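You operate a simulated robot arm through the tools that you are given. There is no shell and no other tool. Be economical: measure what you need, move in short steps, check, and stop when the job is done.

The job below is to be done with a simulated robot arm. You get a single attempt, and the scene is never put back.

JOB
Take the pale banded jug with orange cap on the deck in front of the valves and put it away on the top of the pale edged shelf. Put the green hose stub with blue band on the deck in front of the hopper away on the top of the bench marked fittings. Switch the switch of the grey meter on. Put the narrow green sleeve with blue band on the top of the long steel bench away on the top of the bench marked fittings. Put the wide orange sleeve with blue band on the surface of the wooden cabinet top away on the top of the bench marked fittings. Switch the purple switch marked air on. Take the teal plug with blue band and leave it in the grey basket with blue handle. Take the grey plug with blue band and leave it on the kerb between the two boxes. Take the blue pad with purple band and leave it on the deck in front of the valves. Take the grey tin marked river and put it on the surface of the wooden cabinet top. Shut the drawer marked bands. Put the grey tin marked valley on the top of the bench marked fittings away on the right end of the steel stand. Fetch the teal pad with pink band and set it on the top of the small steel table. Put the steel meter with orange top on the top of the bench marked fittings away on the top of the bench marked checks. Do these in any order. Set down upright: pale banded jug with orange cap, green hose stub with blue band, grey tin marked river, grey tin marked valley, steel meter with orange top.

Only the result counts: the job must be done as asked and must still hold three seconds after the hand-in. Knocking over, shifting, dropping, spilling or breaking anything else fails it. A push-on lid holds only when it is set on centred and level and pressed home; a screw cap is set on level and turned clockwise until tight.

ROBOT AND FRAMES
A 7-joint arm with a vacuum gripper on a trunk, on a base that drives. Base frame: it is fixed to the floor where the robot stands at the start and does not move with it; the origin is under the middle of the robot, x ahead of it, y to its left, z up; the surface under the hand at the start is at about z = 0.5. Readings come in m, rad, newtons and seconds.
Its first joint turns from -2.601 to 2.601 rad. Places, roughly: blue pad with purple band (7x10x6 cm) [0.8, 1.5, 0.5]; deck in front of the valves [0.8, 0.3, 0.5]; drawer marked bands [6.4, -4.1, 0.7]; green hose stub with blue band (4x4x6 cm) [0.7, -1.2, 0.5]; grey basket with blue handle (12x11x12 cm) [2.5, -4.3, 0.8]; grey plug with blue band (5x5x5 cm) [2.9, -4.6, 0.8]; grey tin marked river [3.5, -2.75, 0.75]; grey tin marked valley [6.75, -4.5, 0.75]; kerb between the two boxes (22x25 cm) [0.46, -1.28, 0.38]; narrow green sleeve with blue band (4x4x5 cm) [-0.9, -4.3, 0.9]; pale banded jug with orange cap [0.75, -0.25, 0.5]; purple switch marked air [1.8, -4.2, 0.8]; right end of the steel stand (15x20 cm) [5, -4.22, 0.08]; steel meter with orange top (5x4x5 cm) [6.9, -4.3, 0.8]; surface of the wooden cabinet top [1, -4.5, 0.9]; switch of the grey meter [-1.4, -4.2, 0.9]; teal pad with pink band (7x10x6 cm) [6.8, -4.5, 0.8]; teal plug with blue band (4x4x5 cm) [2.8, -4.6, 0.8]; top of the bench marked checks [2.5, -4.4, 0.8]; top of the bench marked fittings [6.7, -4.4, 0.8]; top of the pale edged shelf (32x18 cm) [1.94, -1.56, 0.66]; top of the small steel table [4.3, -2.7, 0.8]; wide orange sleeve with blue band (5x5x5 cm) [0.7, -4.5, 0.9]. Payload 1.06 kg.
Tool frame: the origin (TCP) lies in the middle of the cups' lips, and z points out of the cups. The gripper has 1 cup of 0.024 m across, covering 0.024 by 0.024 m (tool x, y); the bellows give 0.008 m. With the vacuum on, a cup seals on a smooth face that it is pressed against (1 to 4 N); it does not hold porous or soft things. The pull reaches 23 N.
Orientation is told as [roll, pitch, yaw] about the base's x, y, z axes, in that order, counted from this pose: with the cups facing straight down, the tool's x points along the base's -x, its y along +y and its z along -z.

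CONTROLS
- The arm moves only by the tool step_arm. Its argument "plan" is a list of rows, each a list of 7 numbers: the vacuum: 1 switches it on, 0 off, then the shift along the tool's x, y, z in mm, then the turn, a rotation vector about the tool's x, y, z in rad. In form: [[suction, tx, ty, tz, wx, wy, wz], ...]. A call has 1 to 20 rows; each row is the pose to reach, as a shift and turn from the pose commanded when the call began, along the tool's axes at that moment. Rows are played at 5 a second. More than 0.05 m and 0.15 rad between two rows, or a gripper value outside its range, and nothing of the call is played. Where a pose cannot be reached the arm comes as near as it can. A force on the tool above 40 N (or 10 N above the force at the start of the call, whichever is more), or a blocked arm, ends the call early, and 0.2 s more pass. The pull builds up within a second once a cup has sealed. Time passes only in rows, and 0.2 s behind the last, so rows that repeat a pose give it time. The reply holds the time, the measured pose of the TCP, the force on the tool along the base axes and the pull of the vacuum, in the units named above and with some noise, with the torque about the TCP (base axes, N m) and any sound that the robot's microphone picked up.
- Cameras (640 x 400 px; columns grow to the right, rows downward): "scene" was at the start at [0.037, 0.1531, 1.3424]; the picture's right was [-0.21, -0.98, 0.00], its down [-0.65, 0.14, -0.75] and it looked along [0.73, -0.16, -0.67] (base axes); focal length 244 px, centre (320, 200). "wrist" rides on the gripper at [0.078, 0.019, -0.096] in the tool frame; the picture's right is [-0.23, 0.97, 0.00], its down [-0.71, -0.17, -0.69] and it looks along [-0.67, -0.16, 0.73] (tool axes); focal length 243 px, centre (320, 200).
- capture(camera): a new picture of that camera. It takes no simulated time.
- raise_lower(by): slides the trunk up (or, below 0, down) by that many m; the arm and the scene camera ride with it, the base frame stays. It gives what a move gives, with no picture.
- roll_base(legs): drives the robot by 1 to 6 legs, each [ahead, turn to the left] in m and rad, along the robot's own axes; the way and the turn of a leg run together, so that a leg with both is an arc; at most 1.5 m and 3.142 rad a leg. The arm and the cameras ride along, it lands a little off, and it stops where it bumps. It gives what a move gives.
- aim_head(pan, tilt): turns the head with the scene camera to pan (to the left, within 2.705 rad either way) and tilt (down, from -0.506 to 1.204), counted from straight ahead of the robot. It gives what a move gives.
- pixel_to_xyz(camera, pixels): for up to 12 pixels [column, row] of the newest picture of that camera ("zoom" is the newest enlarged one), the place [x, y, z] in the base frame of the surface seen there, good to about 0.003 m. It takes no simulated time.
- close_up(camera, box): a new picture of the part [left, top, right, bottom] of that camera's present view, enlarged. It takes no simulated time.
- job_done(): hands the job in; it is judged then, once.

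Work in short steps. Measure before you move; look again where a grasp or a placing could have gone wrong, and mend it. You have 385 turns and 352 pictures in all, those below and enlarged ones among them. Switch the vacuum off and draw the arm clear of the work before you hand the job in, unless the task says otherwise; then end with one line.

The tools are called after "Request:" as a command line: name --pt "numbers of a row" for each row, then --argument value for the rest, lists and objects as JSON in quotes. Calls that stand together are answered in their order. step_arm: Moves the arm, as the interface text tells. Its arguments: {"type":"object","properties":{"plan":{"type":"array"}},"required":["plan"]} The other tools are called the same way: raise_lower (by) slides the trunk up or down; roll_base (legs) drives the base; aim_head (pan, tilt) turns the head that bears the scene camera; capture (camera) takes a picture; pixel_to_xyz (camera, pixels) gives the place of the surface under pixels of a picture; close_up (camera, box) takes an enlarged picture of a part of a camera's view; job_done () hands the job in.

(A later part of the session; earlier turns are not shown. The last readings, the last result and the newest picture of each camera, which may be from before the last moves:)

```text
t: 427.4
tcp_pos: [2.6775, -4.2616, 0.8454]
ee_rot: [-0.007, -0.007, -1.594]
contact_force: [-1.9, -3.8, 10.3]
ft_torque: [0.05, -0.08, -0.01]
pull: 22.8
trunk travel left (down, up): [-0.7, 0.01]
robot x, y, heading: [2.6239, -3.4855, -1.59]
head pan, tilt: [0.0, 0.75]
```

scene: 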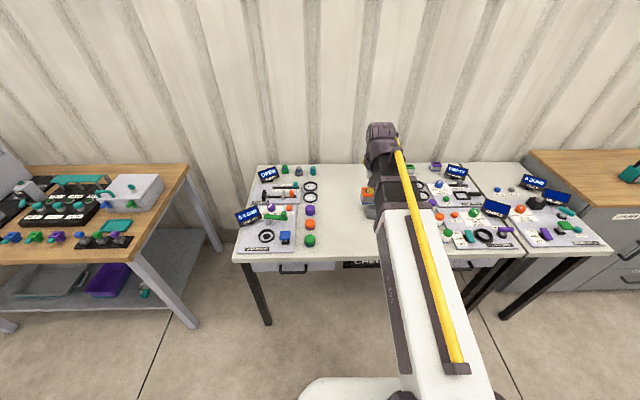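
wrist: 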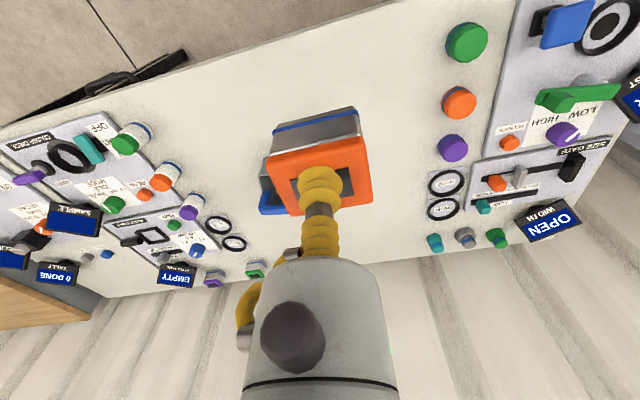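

Contact. Release and lift.

Request:
step_arm --pt "1 0 0 -1 0 0 0" --pt "0 0 0 -1 0 0 0" --pt "0 0 0 -1 0 0 0" --pt "0 0 0 -1 0 0 0" --pt "0 0 0 -1 0 0 0" --pt "0 0 0 -5 0 0 0" --pt "0 0 0 -12 0 0 0" --pt "0 0 0 -30 0 0 0" --pt "0 0 0 -60 0 0 0" --pt "0 0 0 -100 0 0 0" --pt "0 0 0 -140 0 0 0" --pt "0 0 0 -180 0 0 0" --pt "0 0 0 -180 0 0 0"

Request:
capture --camera "wrist"

```text
t: 430.2
tcp_pos: [2.6796, -4.2606, 1.025]
ee_rot: [-0.01, -0.006, -1.593]
contact_force: [-0.1, -1.0, 0.3]
ft_torque: [-0.07, 0.01, 0.0]
pull: 0.1
trunk travel left (down, up): [-0.7, 0.01]
robot x, y, heading: [2.6251, -3.4836, -1.595]
head pan, tilt: [0.0, 0.75]
```

```text
235 pictures are left
```

wrist: 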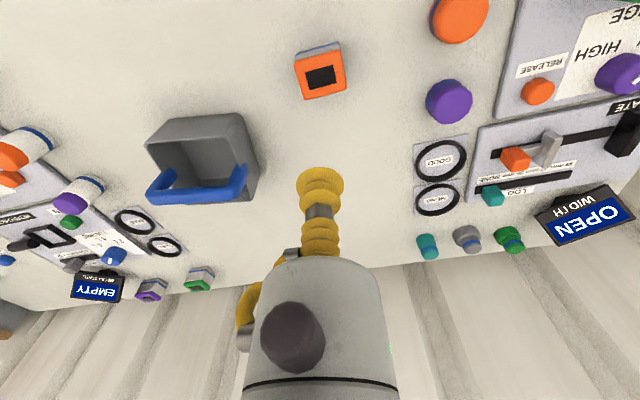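

Meter set. The plugs stand at the back (428,245) and (467,238). I drive 0.2 m closer and move over the teal plug.

Request:
roll_base --legs '[[0.2, 0]]'

Request:
step_arm --pt "0 -10 30 0 0 0 0" --pt "0 -20 60 0 0 0 0" --pt "0 -30 90 0 0 0 0" --pt "0 -40 120 0 0 0 0" --pt "0 -50 140 0 0 0 0" --pt "0 -50 140 0 0 0 0"

Request:
capture --camera "wrist"

Request:
close_up --camera "wrist" --box '[280, 120, 440, 220]'

```text
t: 431.8
tcp_pos: [2.6767, -4.4582, 1.0248]
ee_rot: [-0.008, -0.006, -1.592]
contact_force: [-0.3, -0.3, 0.2]
ft_torque: [0.03, -0.01, -0.01]
pull: 0.1
trunk travel left (down, up): [-0.7, 0.01]
robot x, y, heading: [2.6189, -3.6852, -1.59]
head pan, tilt: [0.0, 0.75]
```

```text
t: 433.2
tcp_pos: [2.818, -4.5109, 1.0236]
ee_rot: [-0.008, -0.004, -1.591]
contact_force: [-0.4, 1.2, 0.6]
ft_torque: [0.01, 0.01, -0.04]
pull: 0.0
trunk travel left (down, up): [-0.7, 0.01]
robot x, y, heading: [2.6233, -3.6857, -1.591]
head pan, tilt: [0.0, 0.75]
```

```text
234 pictures are left
```

wrist: 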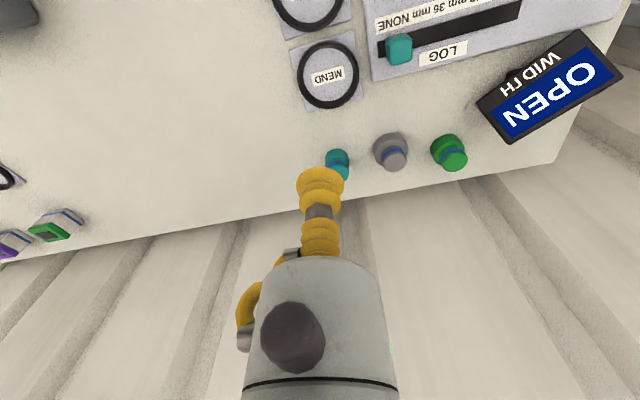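

```text
4.00 times, centred on (360, 170) of wrist
```

zoom: 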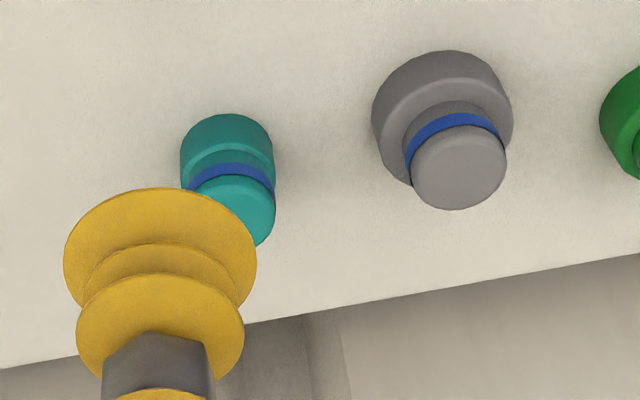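

I measure knob tops of both plugs.

Request:
pixel_to_xyz --camera "zoom" --pixels '[[240, 185], [265, 215], [200, 187], [262, 235], [458, 168], [415, 165], [503, 168], [458, 130], [458, 205], [225, 130]]'

Request:
step_arm --pt "0 20 -20 0 0 0 0" --pt "0 50 -45 0 0 0 0" --pt "0 50 -45 0 0 0 0"

Request:
capture --camera "wrist"

Request:
close_up --camera "wrist" --box '[340, 140, 500, 240]'

```text
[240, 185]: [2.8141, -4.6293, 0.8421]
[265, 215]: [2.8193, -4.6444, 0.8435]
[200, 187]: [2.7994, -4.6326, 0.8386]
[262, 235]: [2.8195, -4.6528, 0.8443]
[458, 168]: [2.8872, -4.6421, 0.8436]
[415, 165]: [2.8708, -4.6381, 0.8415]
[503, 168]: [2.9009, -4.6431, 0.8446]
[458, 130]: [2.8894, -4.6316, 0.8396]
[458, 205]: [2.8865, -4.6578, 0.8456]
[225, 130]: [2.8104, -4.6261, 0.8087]
```

```text
t: 434.0
tcp_pos: [2.7715, -4.4599, 1.0243]
ee_rot: [-0.009, -0.005, -1.59]
contact_force: [-0.6, -0.3, 0.1]
ft_torque: [0.01, 0.02, -0.01]
pull: 0.0
trunk travel left (down, up): [-0.7, 0.01]
robot x, y, heading: [2.6211, -3.6867, -1.595]
head pan, tilt: [0.0, 0.75]
```

```text
232 pictures are left
```

wrist: 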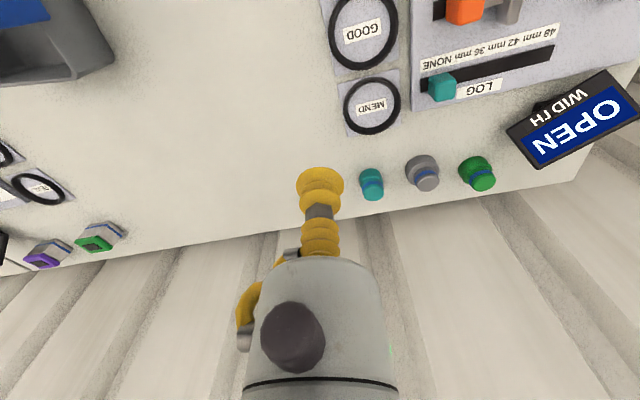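

```text
4.00 times, centred on (420, 190) of wrist
```

zoom: 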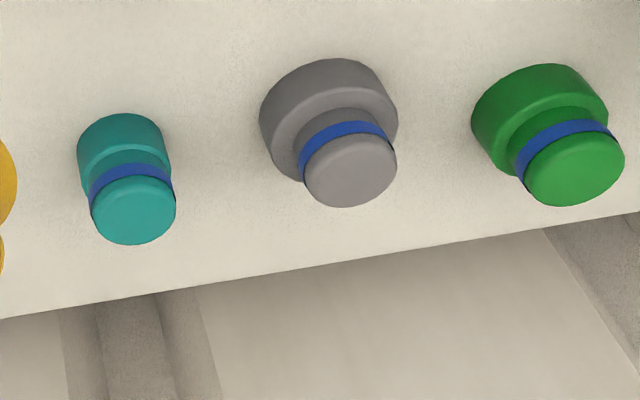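

Request:
pixel_to_xyz --camera "zoom" --pixels '[[132, 212], [93, 215], [173, 210], [132, 182], [132, 240], [350, 170], [308, 172], [393, 168], [350, 140], [350, 203]]'

```text
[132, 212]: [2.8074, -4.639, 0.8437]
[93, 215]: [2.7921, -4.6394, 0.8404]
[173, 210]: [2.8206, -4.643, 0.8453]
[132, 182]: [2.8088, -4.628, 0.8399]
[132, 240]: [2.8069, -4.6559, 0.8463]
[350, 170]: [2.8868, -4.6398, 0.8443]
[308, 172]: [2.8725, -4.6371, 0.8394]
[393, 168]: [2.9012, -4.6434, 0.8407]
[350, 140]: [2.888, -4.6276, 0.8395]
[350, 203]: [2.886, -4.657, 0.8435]
```

Teal top center (2.807,-4.641,0.844). I descend on it carefully.

Request:
step_arm --pt "0 -45 10 0 0 0 0" --pt "0 -90 20 0 0 0 0" --pt "0 -135 30 10 0 0 0" --pt "0 -180.4 38.9 30 0 0 0" --pt "0 -180.4 38.9 70 0 0 0" --pt "0 -180.4 38.9 110 0 0 0" --pt "0 -180.4 38.9 145 0 0 0" --pt "0 -180.4 38.9 160 0 0 0" --pt "0 -180.4 38.9 160 0 0 0"

Request:
close_up --camera "wrist" --box '[270, 120, 400, 220]'

```text
refused: row 4 steps farther than a row can; nothing moved
```

```text
4.00 times, centred on (335, 170) of wrist
```

zoom: 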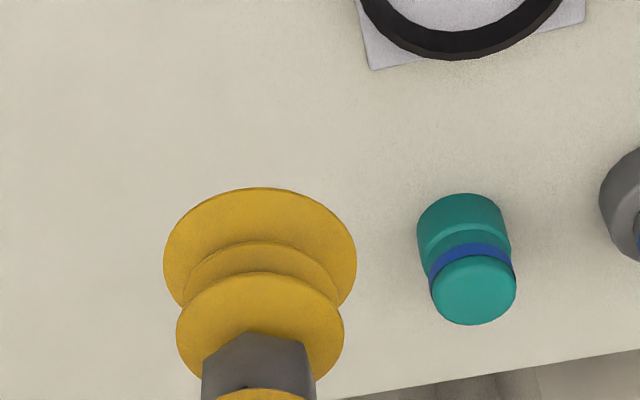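

One row was too long; I resend with smaller steps.

Request:
step_arm --pt "0 -45 10 0 0 0 0" --pt "0 -90 20 0 0 0 0" --pt "0 -135 30 10 0 0 0" --pt "0 -170 37 25 0 0 0" --pt "0 -180.4 38.9 50 0 0 0" --pt "0 -180.4 38.9 90 0 0 0" --pt "0 -180.4 38.9 130 0 0 0" --pt "0 -180.4 38.9 160 0 0 0" --pt "0 -180.4 38.9 160 0 0 0"

Request:
close_up --camera "wrist" --box '[270, 120, 400, 220]'

```text
t: 436.0
tcp_pos: [2.8069, -4.6455, 0.8667]
ee_rot: [-0.009, -0.005, -1.593]
contact_force: [-0.8, -0.4, -0.3]
ft_torque: [-0.02, 0.0, 0.01]
pull: 0.0
trunk travel left (down, up): [-0.7, 0.01]
robot x, y, heading: [2.6216, -3.6849, -1.588]
head pan, tilt: [0.0, 0.75]
```

```text
4.00 times, centred on (335, 170) of wrist
```

zoom: 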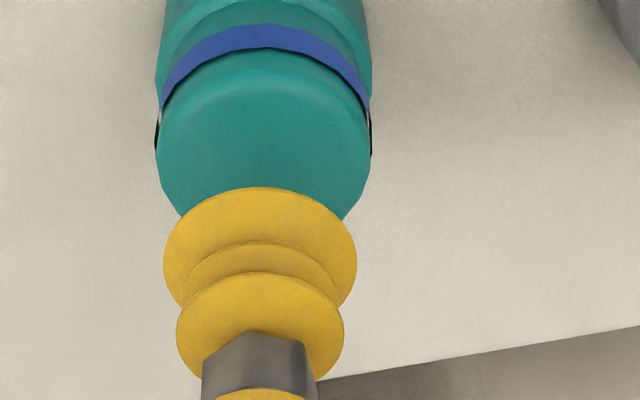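

Well aligned laterally; I shift 3 mm back and press down.

Request:
step_arm --pt "0 3 0 8 0 0 0" --pt "1 3 0 15 0 0 0" --pt "1 3 0 20 0 0 0" --pt "1 3 0 22.5 0 0 0" --pt "1 3 0 24 0 0 0" --pt "1 3 0 24 0 0 0" --pt "1 3 0 24 0 0 0" --pt "1 3 0 24 0 0 0"

```text
t: 437.8
tcp_pos: [2.8054, -4.6383, 0.8424]
ee_rot: [-0.004, -0.006, -1.593]
contact_force: [0.0, -1.9, 10.0]
ft_torque: [0.02, -0.06, 0.0]
pull: 22.6
trunk travel left (down, up): [-0.7, 0.01]
robot x, y, heading: [2.6232, -3.6837, -1.588]
head pan, tilt: [0.0, 0.75]
```

Sealed. I lift and carry toward the basket.

Request:
step_arm --pt "1 0 0 -3 0 0 0" --pt "1 0 0 -12 0 0 0" --pt "1 0 0 -30 0 0 0" --pt "1 0 0 -60 0 0 0" --pt "1 0 0 -95 0 0 0" --pt "1 0 0 -130 0 0 0" --pt "1 5 -4 -165 0 0 0" --pt "1 18 -15 -195 0 0 0" --pt "1 40 -33 -215 0 0 0" --pt "1 65 -55 -225 0 0 0" --pt "1 92 -78 -230 0 0 0" --pt "1 119 -101 -230 0 0 0" --pt "1 146 -124 -230 0 0 0" --pt "1 170 -144 -230 0 0 0" --pt "1 188 -159 -230 0 0 0" --pt "1 196 -166 -230 0 0 0" --pt "1 196 -166 -230 0 0 0"

Request:
capture --camera "wrist"

Request:
capture --camera "scene"

```text
t: 441.4
tcp_pos: [2.6435, -4.4383, 1.071]
ee_rot: [-0.008, -0.006, -1.592]
contact_force: [0.8, -0.2, -0.9]
ft_torque: [0.01, -0.02, -0.01]
pull: 22.7
trunk travel left (down, up): [-0.7, 0.01]
robot x, y, heading: [2.6207, -3.6838, -1.59]
head pan, tilt: [0.0, 0.75]
```

```text
228 pictures are left
```

wrist: 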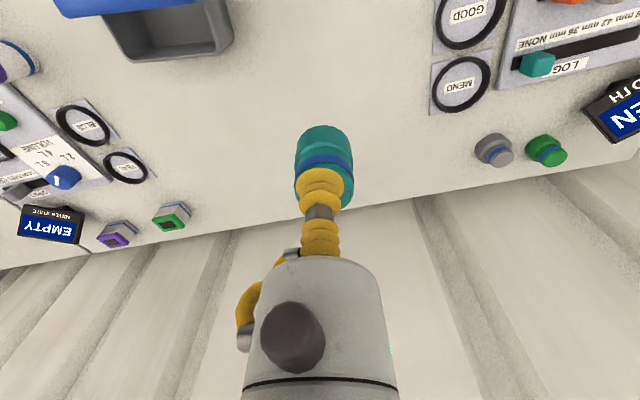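

```text
227 pictures are left
```

scene: 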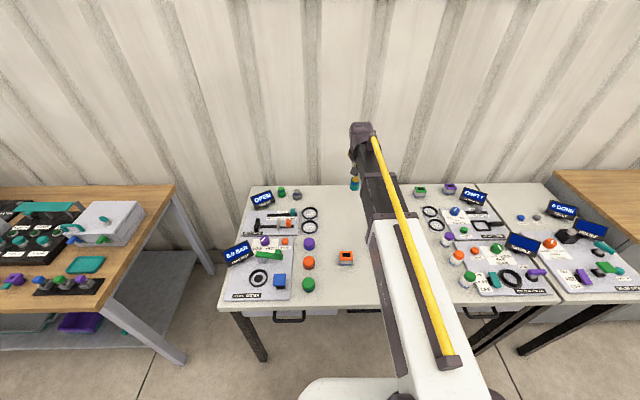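

I move north to see the basket from beside.

Request:
step_arm --pt "1 5 0 0 0 0 0" --pt "1 18 0 0 0 0 0" --pt "1 40 0 0 0 0 0" --pt "1 65 0 0 0 0 0" --pt "1 92 0 0 0 0 0" --pt "1 119 0 0 0 0 0" --pt "1 140 0 0 0 0 0" --pt "1 155 0 0 0 0 0" --pt "1 165 0 0 0 0 0" --pt "1 170 0 0 0 0 0"

Request:
capture --camera "wrist"

Request:
close_up --camera "wrist" --box '[120, 90, 300, 210]'

```text
t: 443.6
tcp_pos: [2.6484, -4.2675, 1.0726]
ee_rot: [-0.01, -0.004, -1.589]
contact_force: [-0.4, -0.2, -0.3]
ft_torque: [0.01, 0.02, 0.01]
pull: 22.8
trunk travel left (down, up): [-0.7, 0.01]
robot x, y, heading: [2.6202, -3.6856, -1.591]
head pan, tilt: [0.0, 0.75]
```

```text
226 pictures are left
```

wrist: 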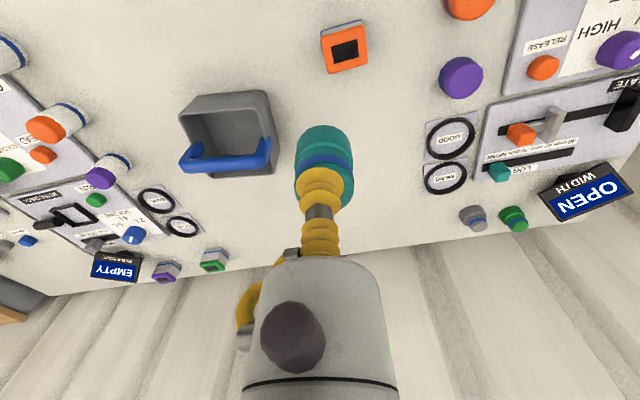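

```text
3.33 times, centred on (210, 150) of wrist
```

zoom: 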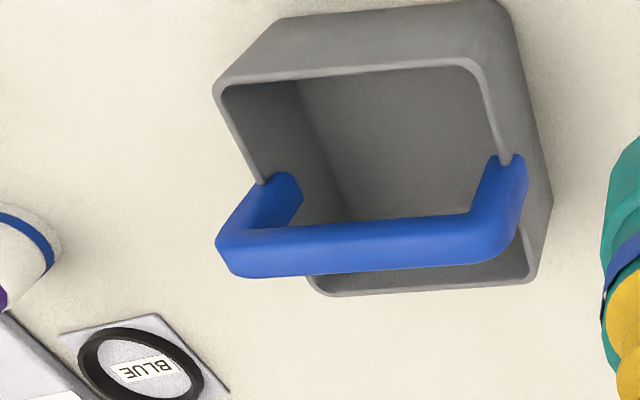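

The handle arches across the middle. I measure rim corners, handle bar, and basket floor.

Request:
pixel_to_xyz --camera "zoom" --pixels '[[222, 92], [478, 66], [532, 278], [318, 290], [275, 180], [512, 165], [370, 232], [250, 245], [510, 220], [400, 130], [360, 120], [430, 100]]'

```text
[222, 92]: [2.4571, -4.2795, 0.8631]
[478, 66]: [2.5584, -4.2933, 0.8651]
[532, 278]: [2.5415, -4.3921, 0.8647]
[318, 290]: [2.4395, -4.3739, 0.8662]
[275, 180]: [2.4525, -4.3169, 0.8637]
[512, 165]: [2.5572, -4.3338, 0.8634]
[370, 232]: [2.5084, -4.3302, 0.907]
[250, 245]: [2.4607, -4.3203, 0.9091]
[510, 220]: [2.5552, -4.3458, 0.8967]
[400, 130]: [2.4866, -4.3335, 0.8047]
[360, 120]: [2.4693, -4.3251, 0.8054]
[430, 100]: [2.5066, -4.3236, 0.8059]
```

Gap between front wall and handle bar is ~36 mm vs plug base ~35 mm. I hover at a front offset and re-measure the bar.

Request:
step_arm --pt "1 3 -10 0 0 0 0" --pt "1 6 -30 0 0 0 0" --pt "1 9 -55 5 0 0 0" --pt "1 12 -82 10 0 0 0" --pt "1 15 -105 20 0 0 0" --pt "1 17 -120 30 0 0 0" --pt "1 17 -123 40 0 0 0" --pt "1 17 -123 40 0 0 0"

Request:
capture --camera "wrist"

Request:
close_up --camera "wrist" --box '[230, 60, 410, 180]'

```text
t: 445.4
tcp_pos: [2.527, -4.2497, 1.0326]
ee_rot: [-0.008, -0.006, -1.591]
contact_force: [-1.0, -0.3, -0.2]
ft_torque: [-0.02, 0.0, -0.01]
pull: 23.0
trunk travel left (down, up): [-0.7, 0.01]
robot x, y, heading: [2.6219, -3.6833, -1.592]
head pan, tilt: [0.0, 0.75]
```

```text
224 pictures are left
```

wrist: 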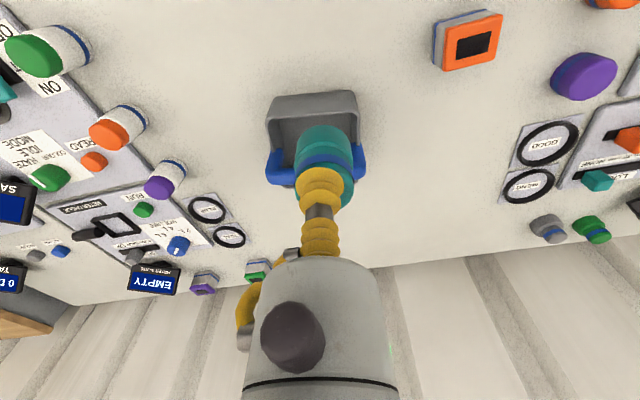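

```text
3.33 times, centred on (320, 120) of wrist
```

zoom: 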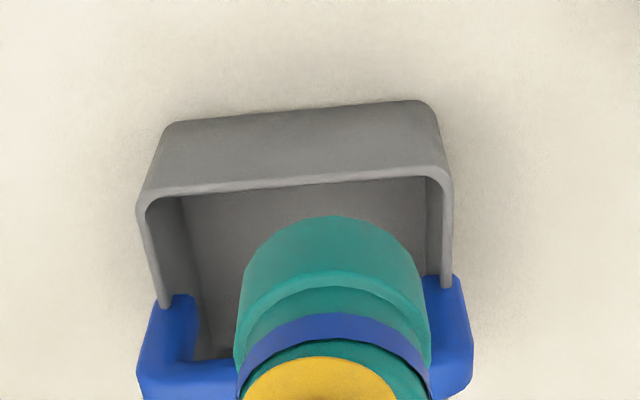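

Request:
pixel_to_xyz --camera "zoom" --pixels '[[145, 195], [290, 188], [440, 172], [300, 195], [180, 305], [445, 285], [210, 372], [200, 385], [450, 350], [155, 360], [200, 357]]'

```text
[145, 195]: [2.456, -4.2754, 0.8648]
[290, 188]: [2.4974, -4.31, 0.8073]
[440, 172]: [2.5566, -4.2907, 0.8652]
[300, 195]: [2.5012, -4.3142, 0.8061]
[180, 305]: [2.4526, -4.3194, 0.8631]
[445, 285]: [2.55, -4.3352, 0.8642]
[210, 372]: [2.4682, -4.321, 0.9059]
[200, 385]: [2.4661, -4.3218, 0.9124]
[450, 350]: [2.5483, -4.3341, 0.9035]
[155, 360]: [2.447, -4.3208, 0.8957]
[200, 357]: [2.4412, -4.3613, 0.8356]
```

Clear gap is ~41 mm: enough. Plug center target 23 mm behind the front rim. I lower it in to TCP z≈0.88.

Request:
step_arm --pt "1 -10 -5 0 0 0 0" --pt "1 -28 -13 0 0 0 0" --pt "1 -45 -21 0 0 0 0" --pt "1 -54.2 -25.6 0 0 0 0" --pt "1 -54.2 -25.6 15 0 0 0" --pt "1 -54.2 -25.6 35 0 0 0" --pt "1 -54.2 -25.6 50 0 0 0" --pt "1 -54.2 -25.6 58 0 0 0" --pt "1 -54.2 -25.6 58 0 0 0"

Request:
close_up --camera "wrist" --box '[230, 60, 410, 200]'

```text
t: 447.4
tcp_pos: [2.498, -4.3033, 0.9732]
ee_rot: [-0.009, -0.008, -1.593]
contact_force: [0.5, -0.4, -0.6]
ft_torque: [-0.02, -0.02, -0.04]
pull: 22.9
trunk travel left (down, up): [-0.7, 0.01]
robot x, y, heading: [2.6213, -3.6827, -1.588]
head pan, tilt: [0.0, 0.75]
```

```text
2.86 times, centred on (320, 130) of wrist
```

zoom: 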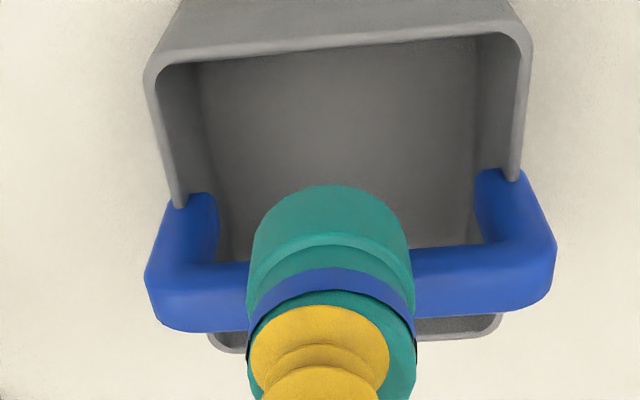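

Lined up between wall and bar. I lower further in steps.

Request:
step_arm --pt "1 0 0 8 0 0 0" --pt "1 0 0 18 0 0 0" --pt "1 0 0 28 0 0 0" --pt "1 0 0 38 0 0 0" --pt "1 0 0 48 0 0 0" --pt "1 0 0 56 0 0 0" --pt "1 0 0 56 0 0 0"

Request:
close_up --camera "wrist" --box '[200, 60, 440, 220]'

```text
t: 449.0
tcp_pos: [2.4981, -4.3042, 0.9186]
ee_rot: [-0.008, -0.005, -1.593]
contact_force: [0.5, -0.3, -1.1]
ft_torque: [-0.04, 0.02, 0.0]
pull: 22.3
trunk travel left (down, up): [-0.7, 0.01]
robot x, y, heading: [2.621, -3.6836, -1.585]
head pan, tilt: [0.0, 0.75]
```

```text
2.50 times, centred on (320, 140) of wrist
```

zoom: 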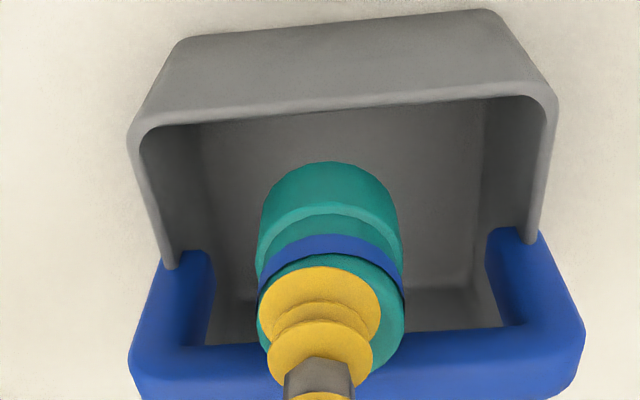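

No contact. I lower 38 mm more, release, and rise.

Request:
step_arm --pt "1 0 0 10 0 0 0" --pt "1 0 0 20 0 0 0" --pt "1 0 0 30 0 0 0" --pt "1 0 0 37 0 0 0" --pt "1 0 0 40 0 0 0" --pt "1 0 0 40 0 0 0"

```text
t: 450.4
tcp_pos: [2.4972, -4.3045, 0.8791]
ee_rot: [-0.009, -0.004, -1.591]
contact_force: [0.4, -0.2, 0.0]
ft_torque: [-0.04, -0.04, -0.03]
pull: 22.8
trunk travel left (down, up): [-0.7, 0.01]
robot x, y, heading: [2.6195, -3.6837, -1.597]
head pan, tilt: [0.0, 0.75]
```

Request:
step_arm --pt "0 0 0 0 0 0 0" --pt "0 0 0 0 0 0 0" --pt "0 0 0 0 0 0 0" --pt "0 0 0 -10 0 0 0" --pt "0 0 0 -40 0 0 0" --pt "0 0 0 -80 0 0 0" --pt "0 0 0 -120 0 0 0" --pt "0 0 0 -155 0 0 0" --pt "0 0 0 -155 0 0 0"

Request:
close_up --camera "wrist" --box '[200, 20, 440, 180]'

```text
t: 452.4
tcp_pos: [2.5, -4.304, 1.0338]
ee_rot: [-0.01, -0.007, -1.593]
contact_force: [0.4, 1.1, 0.1]
ft_torque: [-0.02, -0.03, 0.01]
pull: 0.1
trunk travel left (down, up): [-0.7, 0.01]
robot x, y, heading: [2.6202, -3.6816, -1.596]
head pan, tilt: [0.0, 0.75]
```

```text
2.50 times, centred on (320, 100) of wrist
```

zoom: 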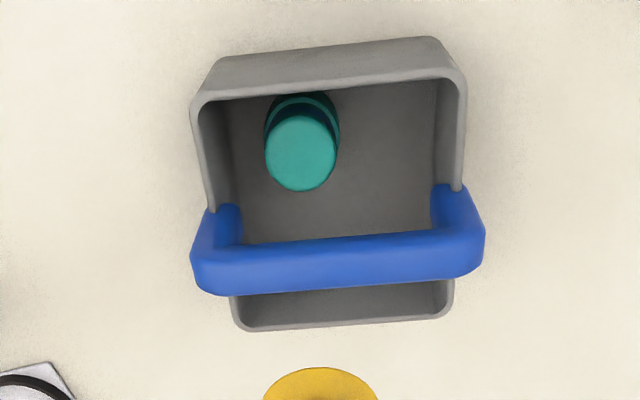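

Teal plug is in the basket. Now the purple switch marked AIR, on the next bench panel at right; I zoom on it.

Request:
close_up --camera "scene" --box '[500, 215, 640, 305]'

Request:
pixel_to_xyz --camera "zoom" --pixels '[[320, 200], [370, 265], [400, 240], [300, 240], [450, 220]]'

```text
4.44 times, centred on (570, 260) of scene
```

zoom: 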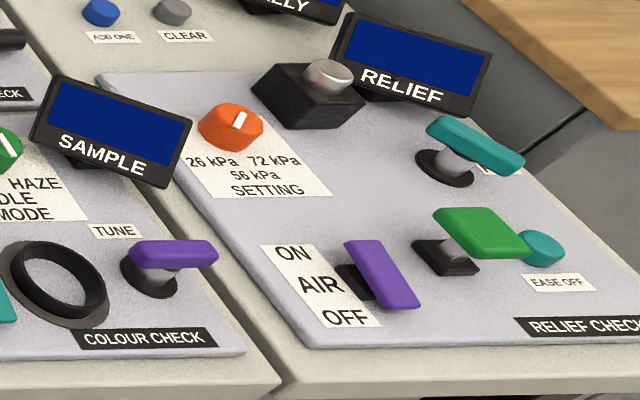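

```text
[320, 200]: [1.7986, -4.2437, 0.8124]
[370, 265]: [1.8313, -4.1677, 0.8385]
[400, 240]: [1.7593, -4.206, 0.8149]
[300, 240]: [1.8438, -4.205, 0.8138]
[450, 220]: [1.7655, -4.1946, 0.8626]
```

The AIR paddle has ON (back) and OFF (front). I shift the robot west to about x=1.85.

Request:
roll_base --legs '[[-0.2, 0], [0, -1.55], [0.75, 0], [0, 1.56], [0.1, 0]]'

Request:
capture --camera "wrist"

Request:
capture --camera "scene"

```text
t: 466.0
tcp_pos: [1.7354, -4.1943, 1.0337]
ee_rot: [-0.009, -0.006, -1.607]
contact_force: [-0.3, -0.7, -0.3]
ft_torque: [0.0, -0.02, -0.03]
pull: 0.0
trunk travel left (down, up): [-0.7, 0.01]
robot x, y, heading: [1.8666, -3.5739, -1.607]
head pan, tilt: [0.0, 0.75]
```

```text
218 pictures are left
```

wrist: 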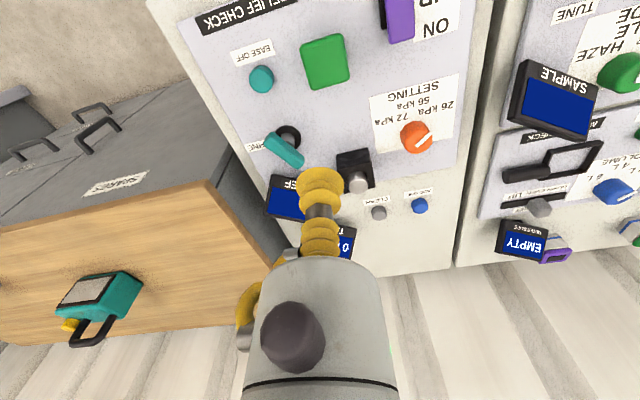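

```text
217 pictures are left
```

scene: 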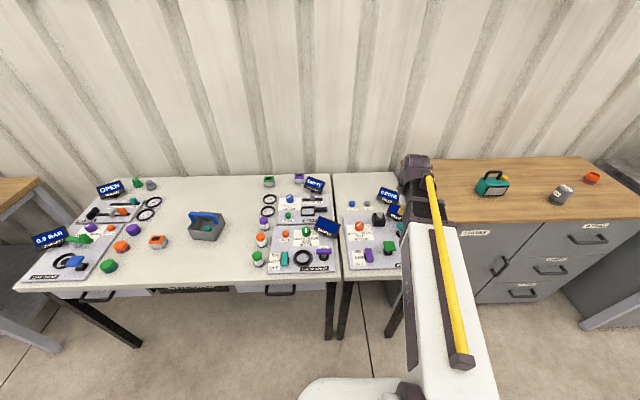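

I shift the tool so the wrist camera sees the purple paddle fully.

Request:
step_arm --pt "0 25 30 0 0 0 0" --pt "0 50 60 0 0 0 0" --pt "0 70 80 0 0 0 0" --pt "0 70 80 0 0 0 0"

Request:
capture --camera "wrist"

Request:
close_up --camera "scene" --box '[330, 230, 430, 290]'

```text
t: 467.0
tcp_pos: [1.8177, -4.1278, 1.0341]
ee_rot: [-0.007, -0.004, -1.609]
contact_force: [-0.1, 0.1, 0.6]
ft_torque: [0.02, 0.04, 0.02]
pull: 0.0
trunk travel left (down, up): [-0.7, 0.01]
robot x, y, heading: [1.8672, -3.576, -1.606]
head pan, tilt: [0.0, 0.75]
```

```text
216 pictures are left
```

wrist: 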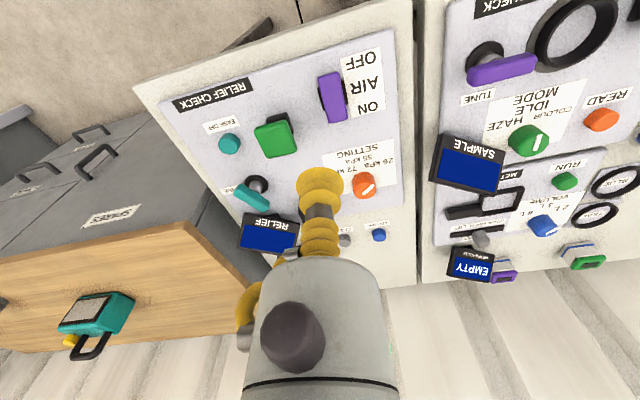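

```text
6.40 times, centred on (380, 260) of scene
```

zoom: 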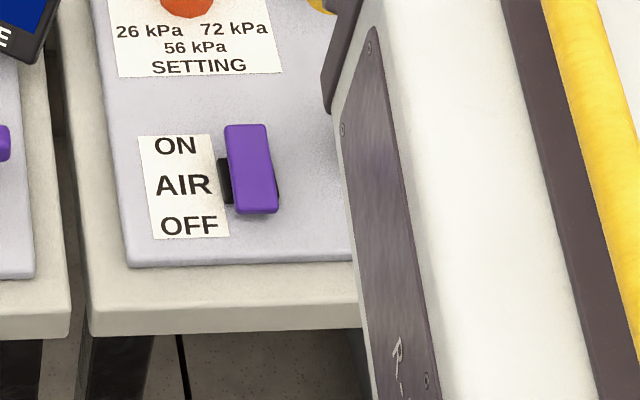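

Request:
close_up --camera "wrist" --box '[280, 40, 400, 130]'

Request:
pixel_to_xyz --camera "wrist" --pixels '[[329, 78], [330, 85], [332, 95], [333, 105], [336, 116], [341, 118], [345, 95], [330, 120]]'

```text
4.44 times, centred on (340, 85) of wrist
```

zoom: 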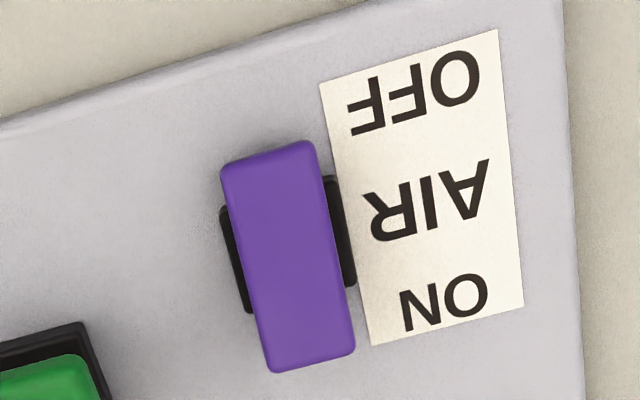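

```text
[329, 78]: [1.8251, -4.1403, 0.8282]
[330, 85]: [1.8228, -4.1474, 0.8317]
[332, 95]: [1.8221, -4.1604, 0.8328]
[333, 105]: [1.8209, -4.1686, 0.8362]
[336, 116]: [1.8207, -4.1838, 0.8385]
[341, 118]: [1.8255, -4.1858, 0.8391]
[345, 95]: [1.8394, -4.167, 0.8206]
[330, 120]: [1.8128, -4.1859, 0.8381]
```

ON end (south) is raised at (1.8205,-4.183,0.8385). I press it.

Request:
step_arm --pt "0 -25 2 20 0 0 0" --pt "0 -54 4.8 50 0 0 0" --pt "0 -54 4.8 95 0 0 0" --pt "0 -54 4.8 140 0 0 0" --pt "0 -54 4.8 175 0 0 0" --pt "0 -54 4.8 190 0 0 0" --pt "0 -54 4.8 196 0 0 0" --pt "0 -54 4.8 200 0 0 0" --pt "0 -54 4.8 203 0 0 0" --pt "0 -54 4.8 206 0 0 0" --pt "0 -54 4.8 208 0 0 0" --pt "0 -54 4.8 210 0 0 0"

```text
t: 469.6
tcp_pos: [1.8192, -4.1836, 0.8233]
ee_rot: [-0.01, -0.007, -1.609]
contact_force: [-0.9, -6.4, 9.8]
ft_torque: [0.23, -0.03, 0.01]
pull: 0.1
trunk travel left (down, up): [-0.7, 0.01]
robot x, y, heading: [1.8688, -3.5778, -1.61]
head pan, tilt: [0.0, 0.75]
heard: click
```

Click heard. I lift and check the paddle and display.

Request:
step_arm --pt "0 0 0 -20 0 0 0" --pt "0 10 0 -60 0 0 0" --pt "0 35 0 -100 0 0 0" --pt "0 54 0 -145 0 0 0" --pt "0 54 0 -190 0 0 0" --pt "0 54 0 -210 0 0 0"

Request:
capture --camera "wrist"

Request:
pixel_to_xyz --camera "wrist" --pixels '[[329, 78], [330, 85], [332, 95], [333, 105], [334, 113]]'

```text
t: 471.0
tcp_pos: [1.8217, -4.1276, 1.0325]
ee_rot: [-0.009, -0.004, -1.608]
contact_force: [-0.5, 0.3, -0.8]
ft_torque: [0.0, 0.01, 0.0]
pull: 0.0
trunk travel left (down, up): [-0.7, 0.01]
robot x, y, heading: [1.8617, -3.5744, -1.607]
head pan, tilt: [0.0, 0.75]
```

```text
213 pictures are left
```

wrist: 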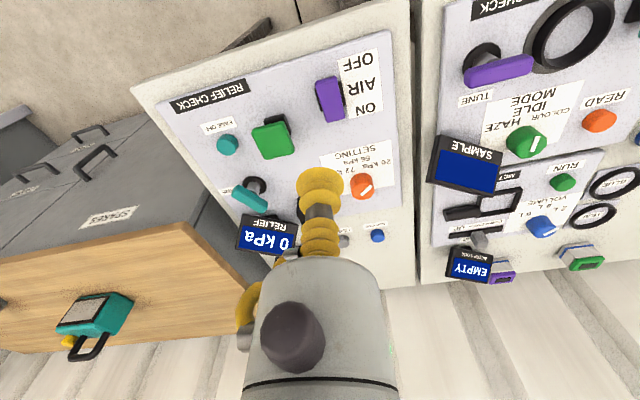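

```text
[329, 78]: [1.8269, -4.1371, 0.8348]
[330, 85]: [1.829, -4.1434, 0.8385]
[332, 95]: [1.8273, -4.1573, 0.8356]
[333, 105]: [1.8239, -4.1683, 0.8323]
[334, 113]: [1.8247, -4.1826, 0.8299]
```

AIR is on (display lit, 0 kPa). Next the grey plug: I return east to x≈2.78.

Request:
roll_base --legs '[[-0.1, 0], [0, 1.59], [0.93, 0], [0, -1.57], [0.2, 0]]'

Request:
capture --camera "wrist"

```text
t: 485.4
tcp_pos: [2.7762, -4.2508, 1.0308]
ee_rot: [-0.009, -0.005, -1.571]
contact_force: [0.0, 0.0, -0.2]
ft_torque: [0.0, 0.03, 0.01]
pull: 0.0
trunk travel left (down, up): [-0.7, 0.01]
robot x, y, heading: [2.7975, -3.697, -1.567]
head pan, tilt: [0.0, 0.75]
```

```text
212 pictures are left
```

wrist: 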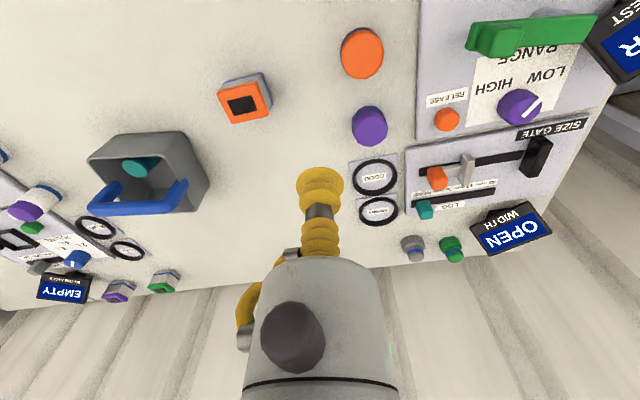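

Grey plug top center is (2.887,-4.641,0.8435). I move above it.

Request:
step_arm --pt "0 -40 11 0 0 0 0" --pt "0 -80 22 0 0 0 0" --pt "0 -120 33 0 0 0 0" --pt "0 -160 45 0 0 0 0" --pt "0 -200 57 0 0 0 0" --pt "0 -240 69 0 0 0 0" --pt "0 -280 80 0 0 0 0" --pt "0 -320 92 10 0 0 0" --pt "0 -355 102 30 0 0 0" --pt "0 -380 109 60 0 0 0" --pt "0 -388 111 95 0 0 0" --pt "0 -388 111 130 0 0 0" --pt "0 -388 111 150 0 0 0" --pt "0 -388 111 150 0 0 0"

Request:
close_up --camera "wrist" --box '[250, 100, 410, 220]'

```text
t: 488.4
tcp_pos: [2.885, -4.6402, 0.8837]
ee_rot: [-0.009, -0.005, -1.571]
contact_force: [-0.7, -0.1, 0.3]
ft_torque: [-0.02, -0.01, 0.01]
pull: 0.1
trunk travel left (down, up): [-0.7, 0.01]
robot x, y, heading: [2.7995, -3.6952, -1.571]
head pan, tilt: [0.0, 0.75]
```

```text
3.33 times, centred on (330, 160) of wrist
```

zoom: 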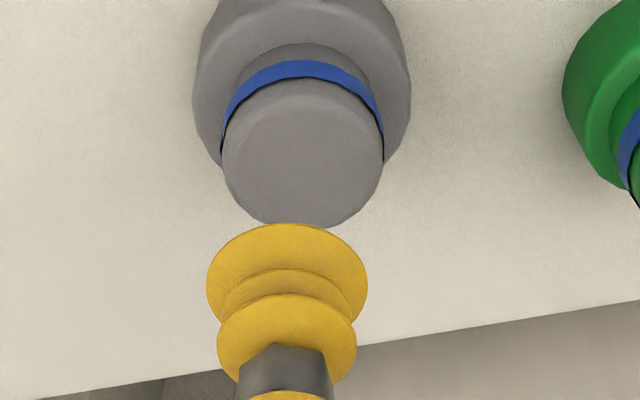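

The plug is 3 mm east of the axis; I correct and press down.

Request:
step_arm --pt "0 0 3 12 0 0 0" --pt "0 0 3 25 0 0 0" --pt "1 0 3 33 0 0 0" --pt "1 0 3 37 0 0 0" --pt "1 0 3 39.5 0 0 0" --pt "1 0 3 41 0 0 0" --pt "1 0 3 41 0 0 0" --pt "1 0 3 41 0 0 0" --pt "1 0 3 41 0 0 0"

Request:
step_arm --pt "1 0 0 -3 0 0 0" --pt "1 0 0 -12 0 0 0" --pt "1 0 0 -30 0 0 0" --pt "1 0 0 -60 0 0 0" --pt "1 0 0 -95 0 0 0" --pt "1 0 0 -130 0 0 0" --pt "1 5 -2 -165 0 0 0" --pt "1 20 -6 -195 0 0 0" --pt "1 45 -12 -220 0 0 0" --pt "1 75 -20 -240 0 0 0" --pt "1 110 -30 -255 0 0 0" --pt "1 145 -40 -265 0 0 0" --pt "1 180 -50 -270 0 0 0" --pt "1 215 -60 -270 0 0 0" --pt "1 250 -70 -270 0 0 0" --pt "1 280 -78 -270 0 0 0" --pt "1 300 -85 -270 0 0 0" --pt "1 312 -90 -270 0 0 0" --pt "1 315 -92 -270 0 0 0"

```text
t: 490.4
tcp_pos: [2.8892, -4.6395, 0.8433]
ee_rot: [-0.007, -0.007, -1.571]
contact_force: [-0.9, -1.7, 4.6]
ft_torque: [0.0, -0.08, -0.02]
pull: 23.1
trunk travel left (down, up): [-0.7, 0.01]
robot x, y, heading: [2.8049, -3.6987, -1.57]
head pan, tilt: [0.0, 0.75]
```

```text
t: 494.4
tcp_pos: [2.7971, -4.3228, 1.1109]
ee_rot: [-0.01, -0.007, -1.57]
contact_force: [-0.3, 0.9, -0.3]
ft_torque: [-0.02, -0.03, -0.01]
pull: 23.2
trunk travel left (down, up): [-0.7, 0.01]
robot x, y, heading: [2.8016, -3.696, -1.57]
head pan, tilt: [0.0, 0.75]
```

Held. I drive west along y=-3.5, then north to the kerb.

Request:
roll_base --legs '[[-0.2, 0], [0, -1.571], [1.5, 0], [1.55, 0], [0, -1.571], [1.2, 0]]'

```text
refused: 1.55 is not a number from -1.5 to 1.5
```

Request:
roll_base --legs '[[-0.2, 0], [0, -1.571], [1.5, 0], [1.5, 0], [0, -1.571], [1.2, 0]]'

```text
t: 523.5
tcp_pos: [-0.1841, -1.5666, 1.1114]
ee_rot: [-0.008, -0.005, 1.572]
contact_force: [0.6, -0.2, -0.1]
ft_torque: [0.0, -0.01, 0.0]
pull: 0.1
trunk travel left (down, up): [-0.7, 0.01]
robot x, y, heading: [-0.1835, -2.1906, 1.573]
head pan, tilt: [0.0, 0.75]
```

The vacuum reads zero: the plug was lost on the way. I look back along the route for it.

Request:
capture --camera "wrist"

Request:
aim_head --pan -2.1 --tilt 0.55

Request:
capture --camera "scene"

Request:
aim_head --pan -2.7 --tilt 0.8

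Request:
capture --camera "scene"

```text
210 pictures are left
```

wrist: 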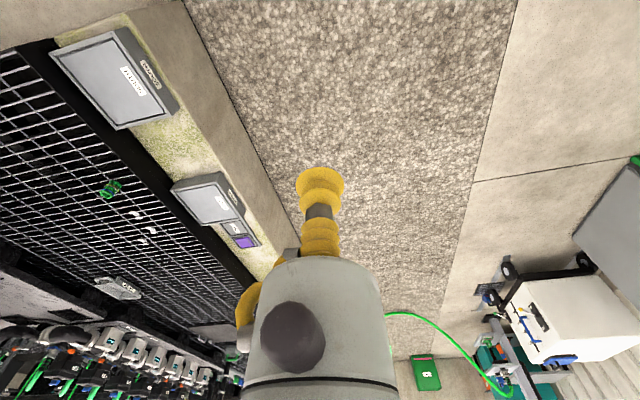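

```text
t: 525.5
tcp_pos: [-0.1845, -1.5673, 1.1111]
ee_rot: [-0.008, -0.004, 1.572]
contact_force: [-0.2, -0.5, 0.3]
ft_torque: [-0.03, -0.01, -0.02]
pull: 0.0
trunk travel left (down, up): [-0.7, 0.01]
robot x, y, heading: [-0.1891, -2.1939, 1.569]
head pan, tilt: [-2.1, 0.55]
```

```text
209 pictures are left
```

scene: 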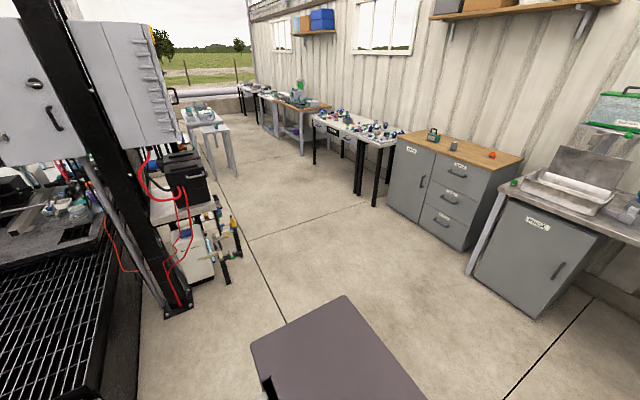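

```text
t: 526.5
tcp_pos: [-0.1835, -1.5666, 1.1116]
ee_rot: [-0.009, -0.005, 1.573]
contact_force: [0.0, -1.2, 0.0]
ft_torque: [0.0, 0.0, 0.0]
pull: 0.2
trunk travel left (down, up): [-0.7, 0.01]
robot x, y, heading: [-0.1855, -2.1898, 1.573]
head pan, tilt: [-2.7, 0.799]
```

```text
208 pictures are left
```

scene: 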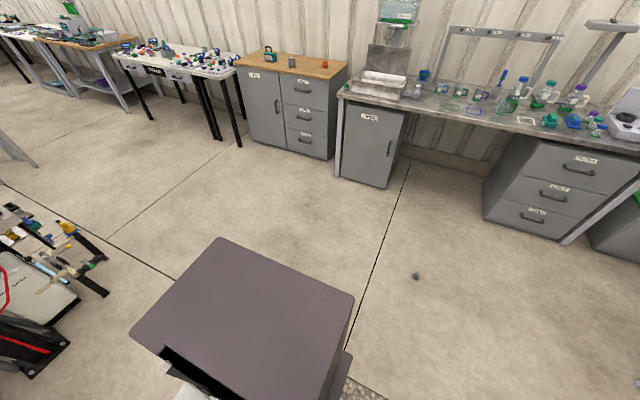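

The plug lies at (416,276). I measure and zoom.

Request:
pixel_to_xyz --camera "scene" --pixels '[[416, 275], [416, 278], [414, 272], [420, 276]]'

Request:
close_up --camera "scene" --box '[386, 255, 450, 295]'

```text
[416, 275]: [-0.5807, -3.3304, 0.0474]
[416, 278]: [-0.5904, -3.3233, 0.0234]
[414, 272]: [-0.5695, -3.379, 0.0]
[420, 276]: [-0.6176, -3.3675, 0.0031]
```

```text
10.00 times, centred on (418, 275) of scene
```

zoom: 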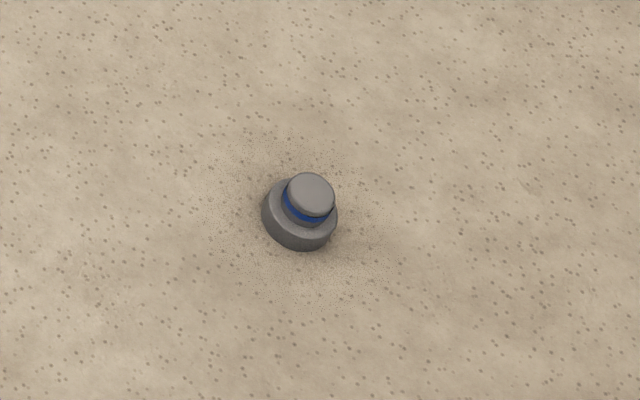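

It stands upright on the floor at (-0.585,-3.33). I turn round and approach, then lower.

Request:
roll_base --legs '[[0, 2.803], [0.48, 0]]'

Request:
raise_lower --by -0.4

Request:
raise_lower --by -0.2

Request:
capture --camera "wrist"

```text
t: 535.9
tcp_pos: [-0.573, -3.2389, 1.112]
ee_rot: [-0.008, -0.006, -1.921]
contact_force: [0.1, 0.1, -0.4]
ft_torque: [0.01, 0.0, -0.02]
pull: 0.2
trunk travel left (down, up): [-0.7, 0.01]
robot x, y, heading: [-0.3551, -2.6563, -1.922]
head pan, tilt: [-2.7, 0.799]
```

```text
t: 539.7
tcp_pos: [-0.5723, -3.2386, 0.7111]
ee_rot: [-0.009, -0.005, -1.922]
contact_force: [0.1, -0.1, 0.1]
ft_torque: [0.0, -0.01, -0.01]
pull: 0.1
trunk travel left (down, up): [-0.3, 0.41]
robot x, y, heading: [-0.3589, -2.6506, -1.916]
head pan, tilt: [-2.7, 0.799]
```

```text
t: 541.9
tcp_pos: [-0.5717, -3.2385, 0.5113]
ee_rot: [-0.01, -0.005, -1.92]
contact_force: [-0.2, 0.4, -0.1]
ft_torque: [0.0, -0.01, 0.03]
pull: 0.1
trunk travel left (down, up): [-0.1, 0.61]
robot x, y, heading: [-0.3537, -2.6535, -1.924]
head pan, tilt: [-2.7, 0.799]
```

```text
206 pictures are left
```

wrist: 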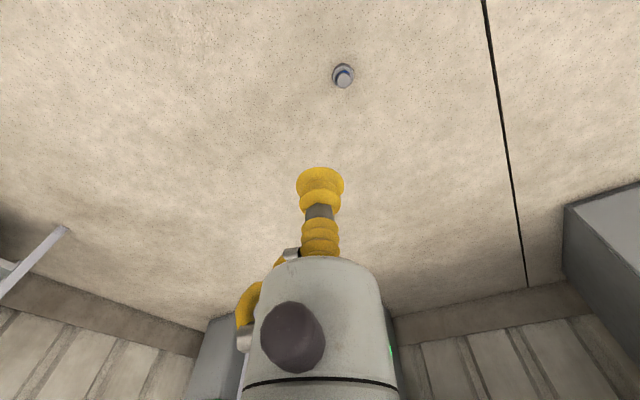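

Request:
close_up --camera "wrist" --box '[312, 55, 376, 95]'

Request:
pixel_to_xyz --camera "zoom" --pixels '[[320, 230], [300, 230], [345, 230], [320, 210], [320, 250]]'

```text
10.00 times, centred on (344, 75) of wrist
```

zoom: 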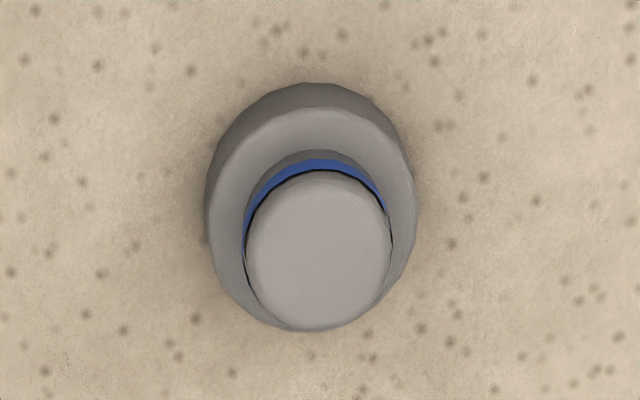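

```text
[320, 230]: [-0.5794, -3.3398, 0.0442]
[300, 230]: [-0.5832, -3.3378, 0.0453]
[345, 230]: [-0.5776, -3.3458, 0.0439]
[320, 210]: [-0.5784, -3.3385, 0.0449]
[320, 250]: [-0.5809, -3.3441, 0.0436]
```

Plug is upright. I first correct the tool's small tilt, then descend most of the way.

Request:
step_arm --pt "0 -30 8 0 0.0078 0.0067 0" --pt "0 -65 17 0 0.0078 0.0067 0" --pt "0 -102.3 27.5 0 0.0078 0.0067 0" --pt "0 -102.3 27.5 0 0.0078 0.0067 0"

Request:
step_arm --pt "0 0 0 45 0 0 0" --pt "0 0 0 90 0 0 0" --pt "0 0 0 135 0 0 0" --pt "0 0 0 180 0 0 0" --pt "0 0 0 225 0 0 0" --pt "0 0 0 270 0 0 0" --pt "0 0 0 315 0 0 0" --pt "0 0 0 355 0 0 0" --pt "0 0 0 390 0 0 0" --pt "0 0 0 420 0 0 0" --pt "0 0 0 420 0 0 0"

Request:
close_up --camera "wrist" --box '[250, 100, 410, 220]'

```text
t: 542.9
tcp_pos: [-0.582, -3.3443, 0.5116]
ee_rot: [-0.014, 0.002, -1.921]
contact_force: [-1.5, -0.3, -0.4]
ft_torque: [0.02, -0.01, 0.0]
pull: 0.0
trunk travel left (down, up): [-0.1, 0.61]
robot x, y, heading: [-0.3535, -2.6533, -1.918]
head pan, tilt: [-2.7, 0.799]
```

```text
t: 545.3
tcp_pos: [-0.5891, -3.3415, 0.0923]
ee_rot: [-0.016, -0.002, -1.922]
contact_force: [-0.8, 0.6, -0.4]
ft_torque: [-0.02, -0.03, -0.01]
pull: 0.1
trunk travel left (down, up): [-0.1, 0.61]
robot x, y, heading: [-0.3541, -2.6522, -1.92]
head pan, tilt: [-2.7, 0.799]
```

```text
3.33 times, centred on (330, 160) of wrist
```

zoom: 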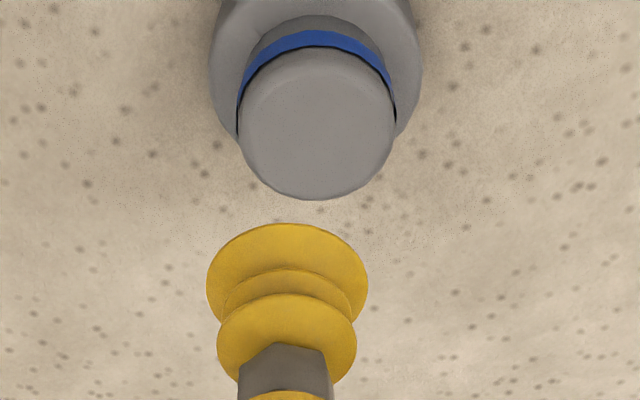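

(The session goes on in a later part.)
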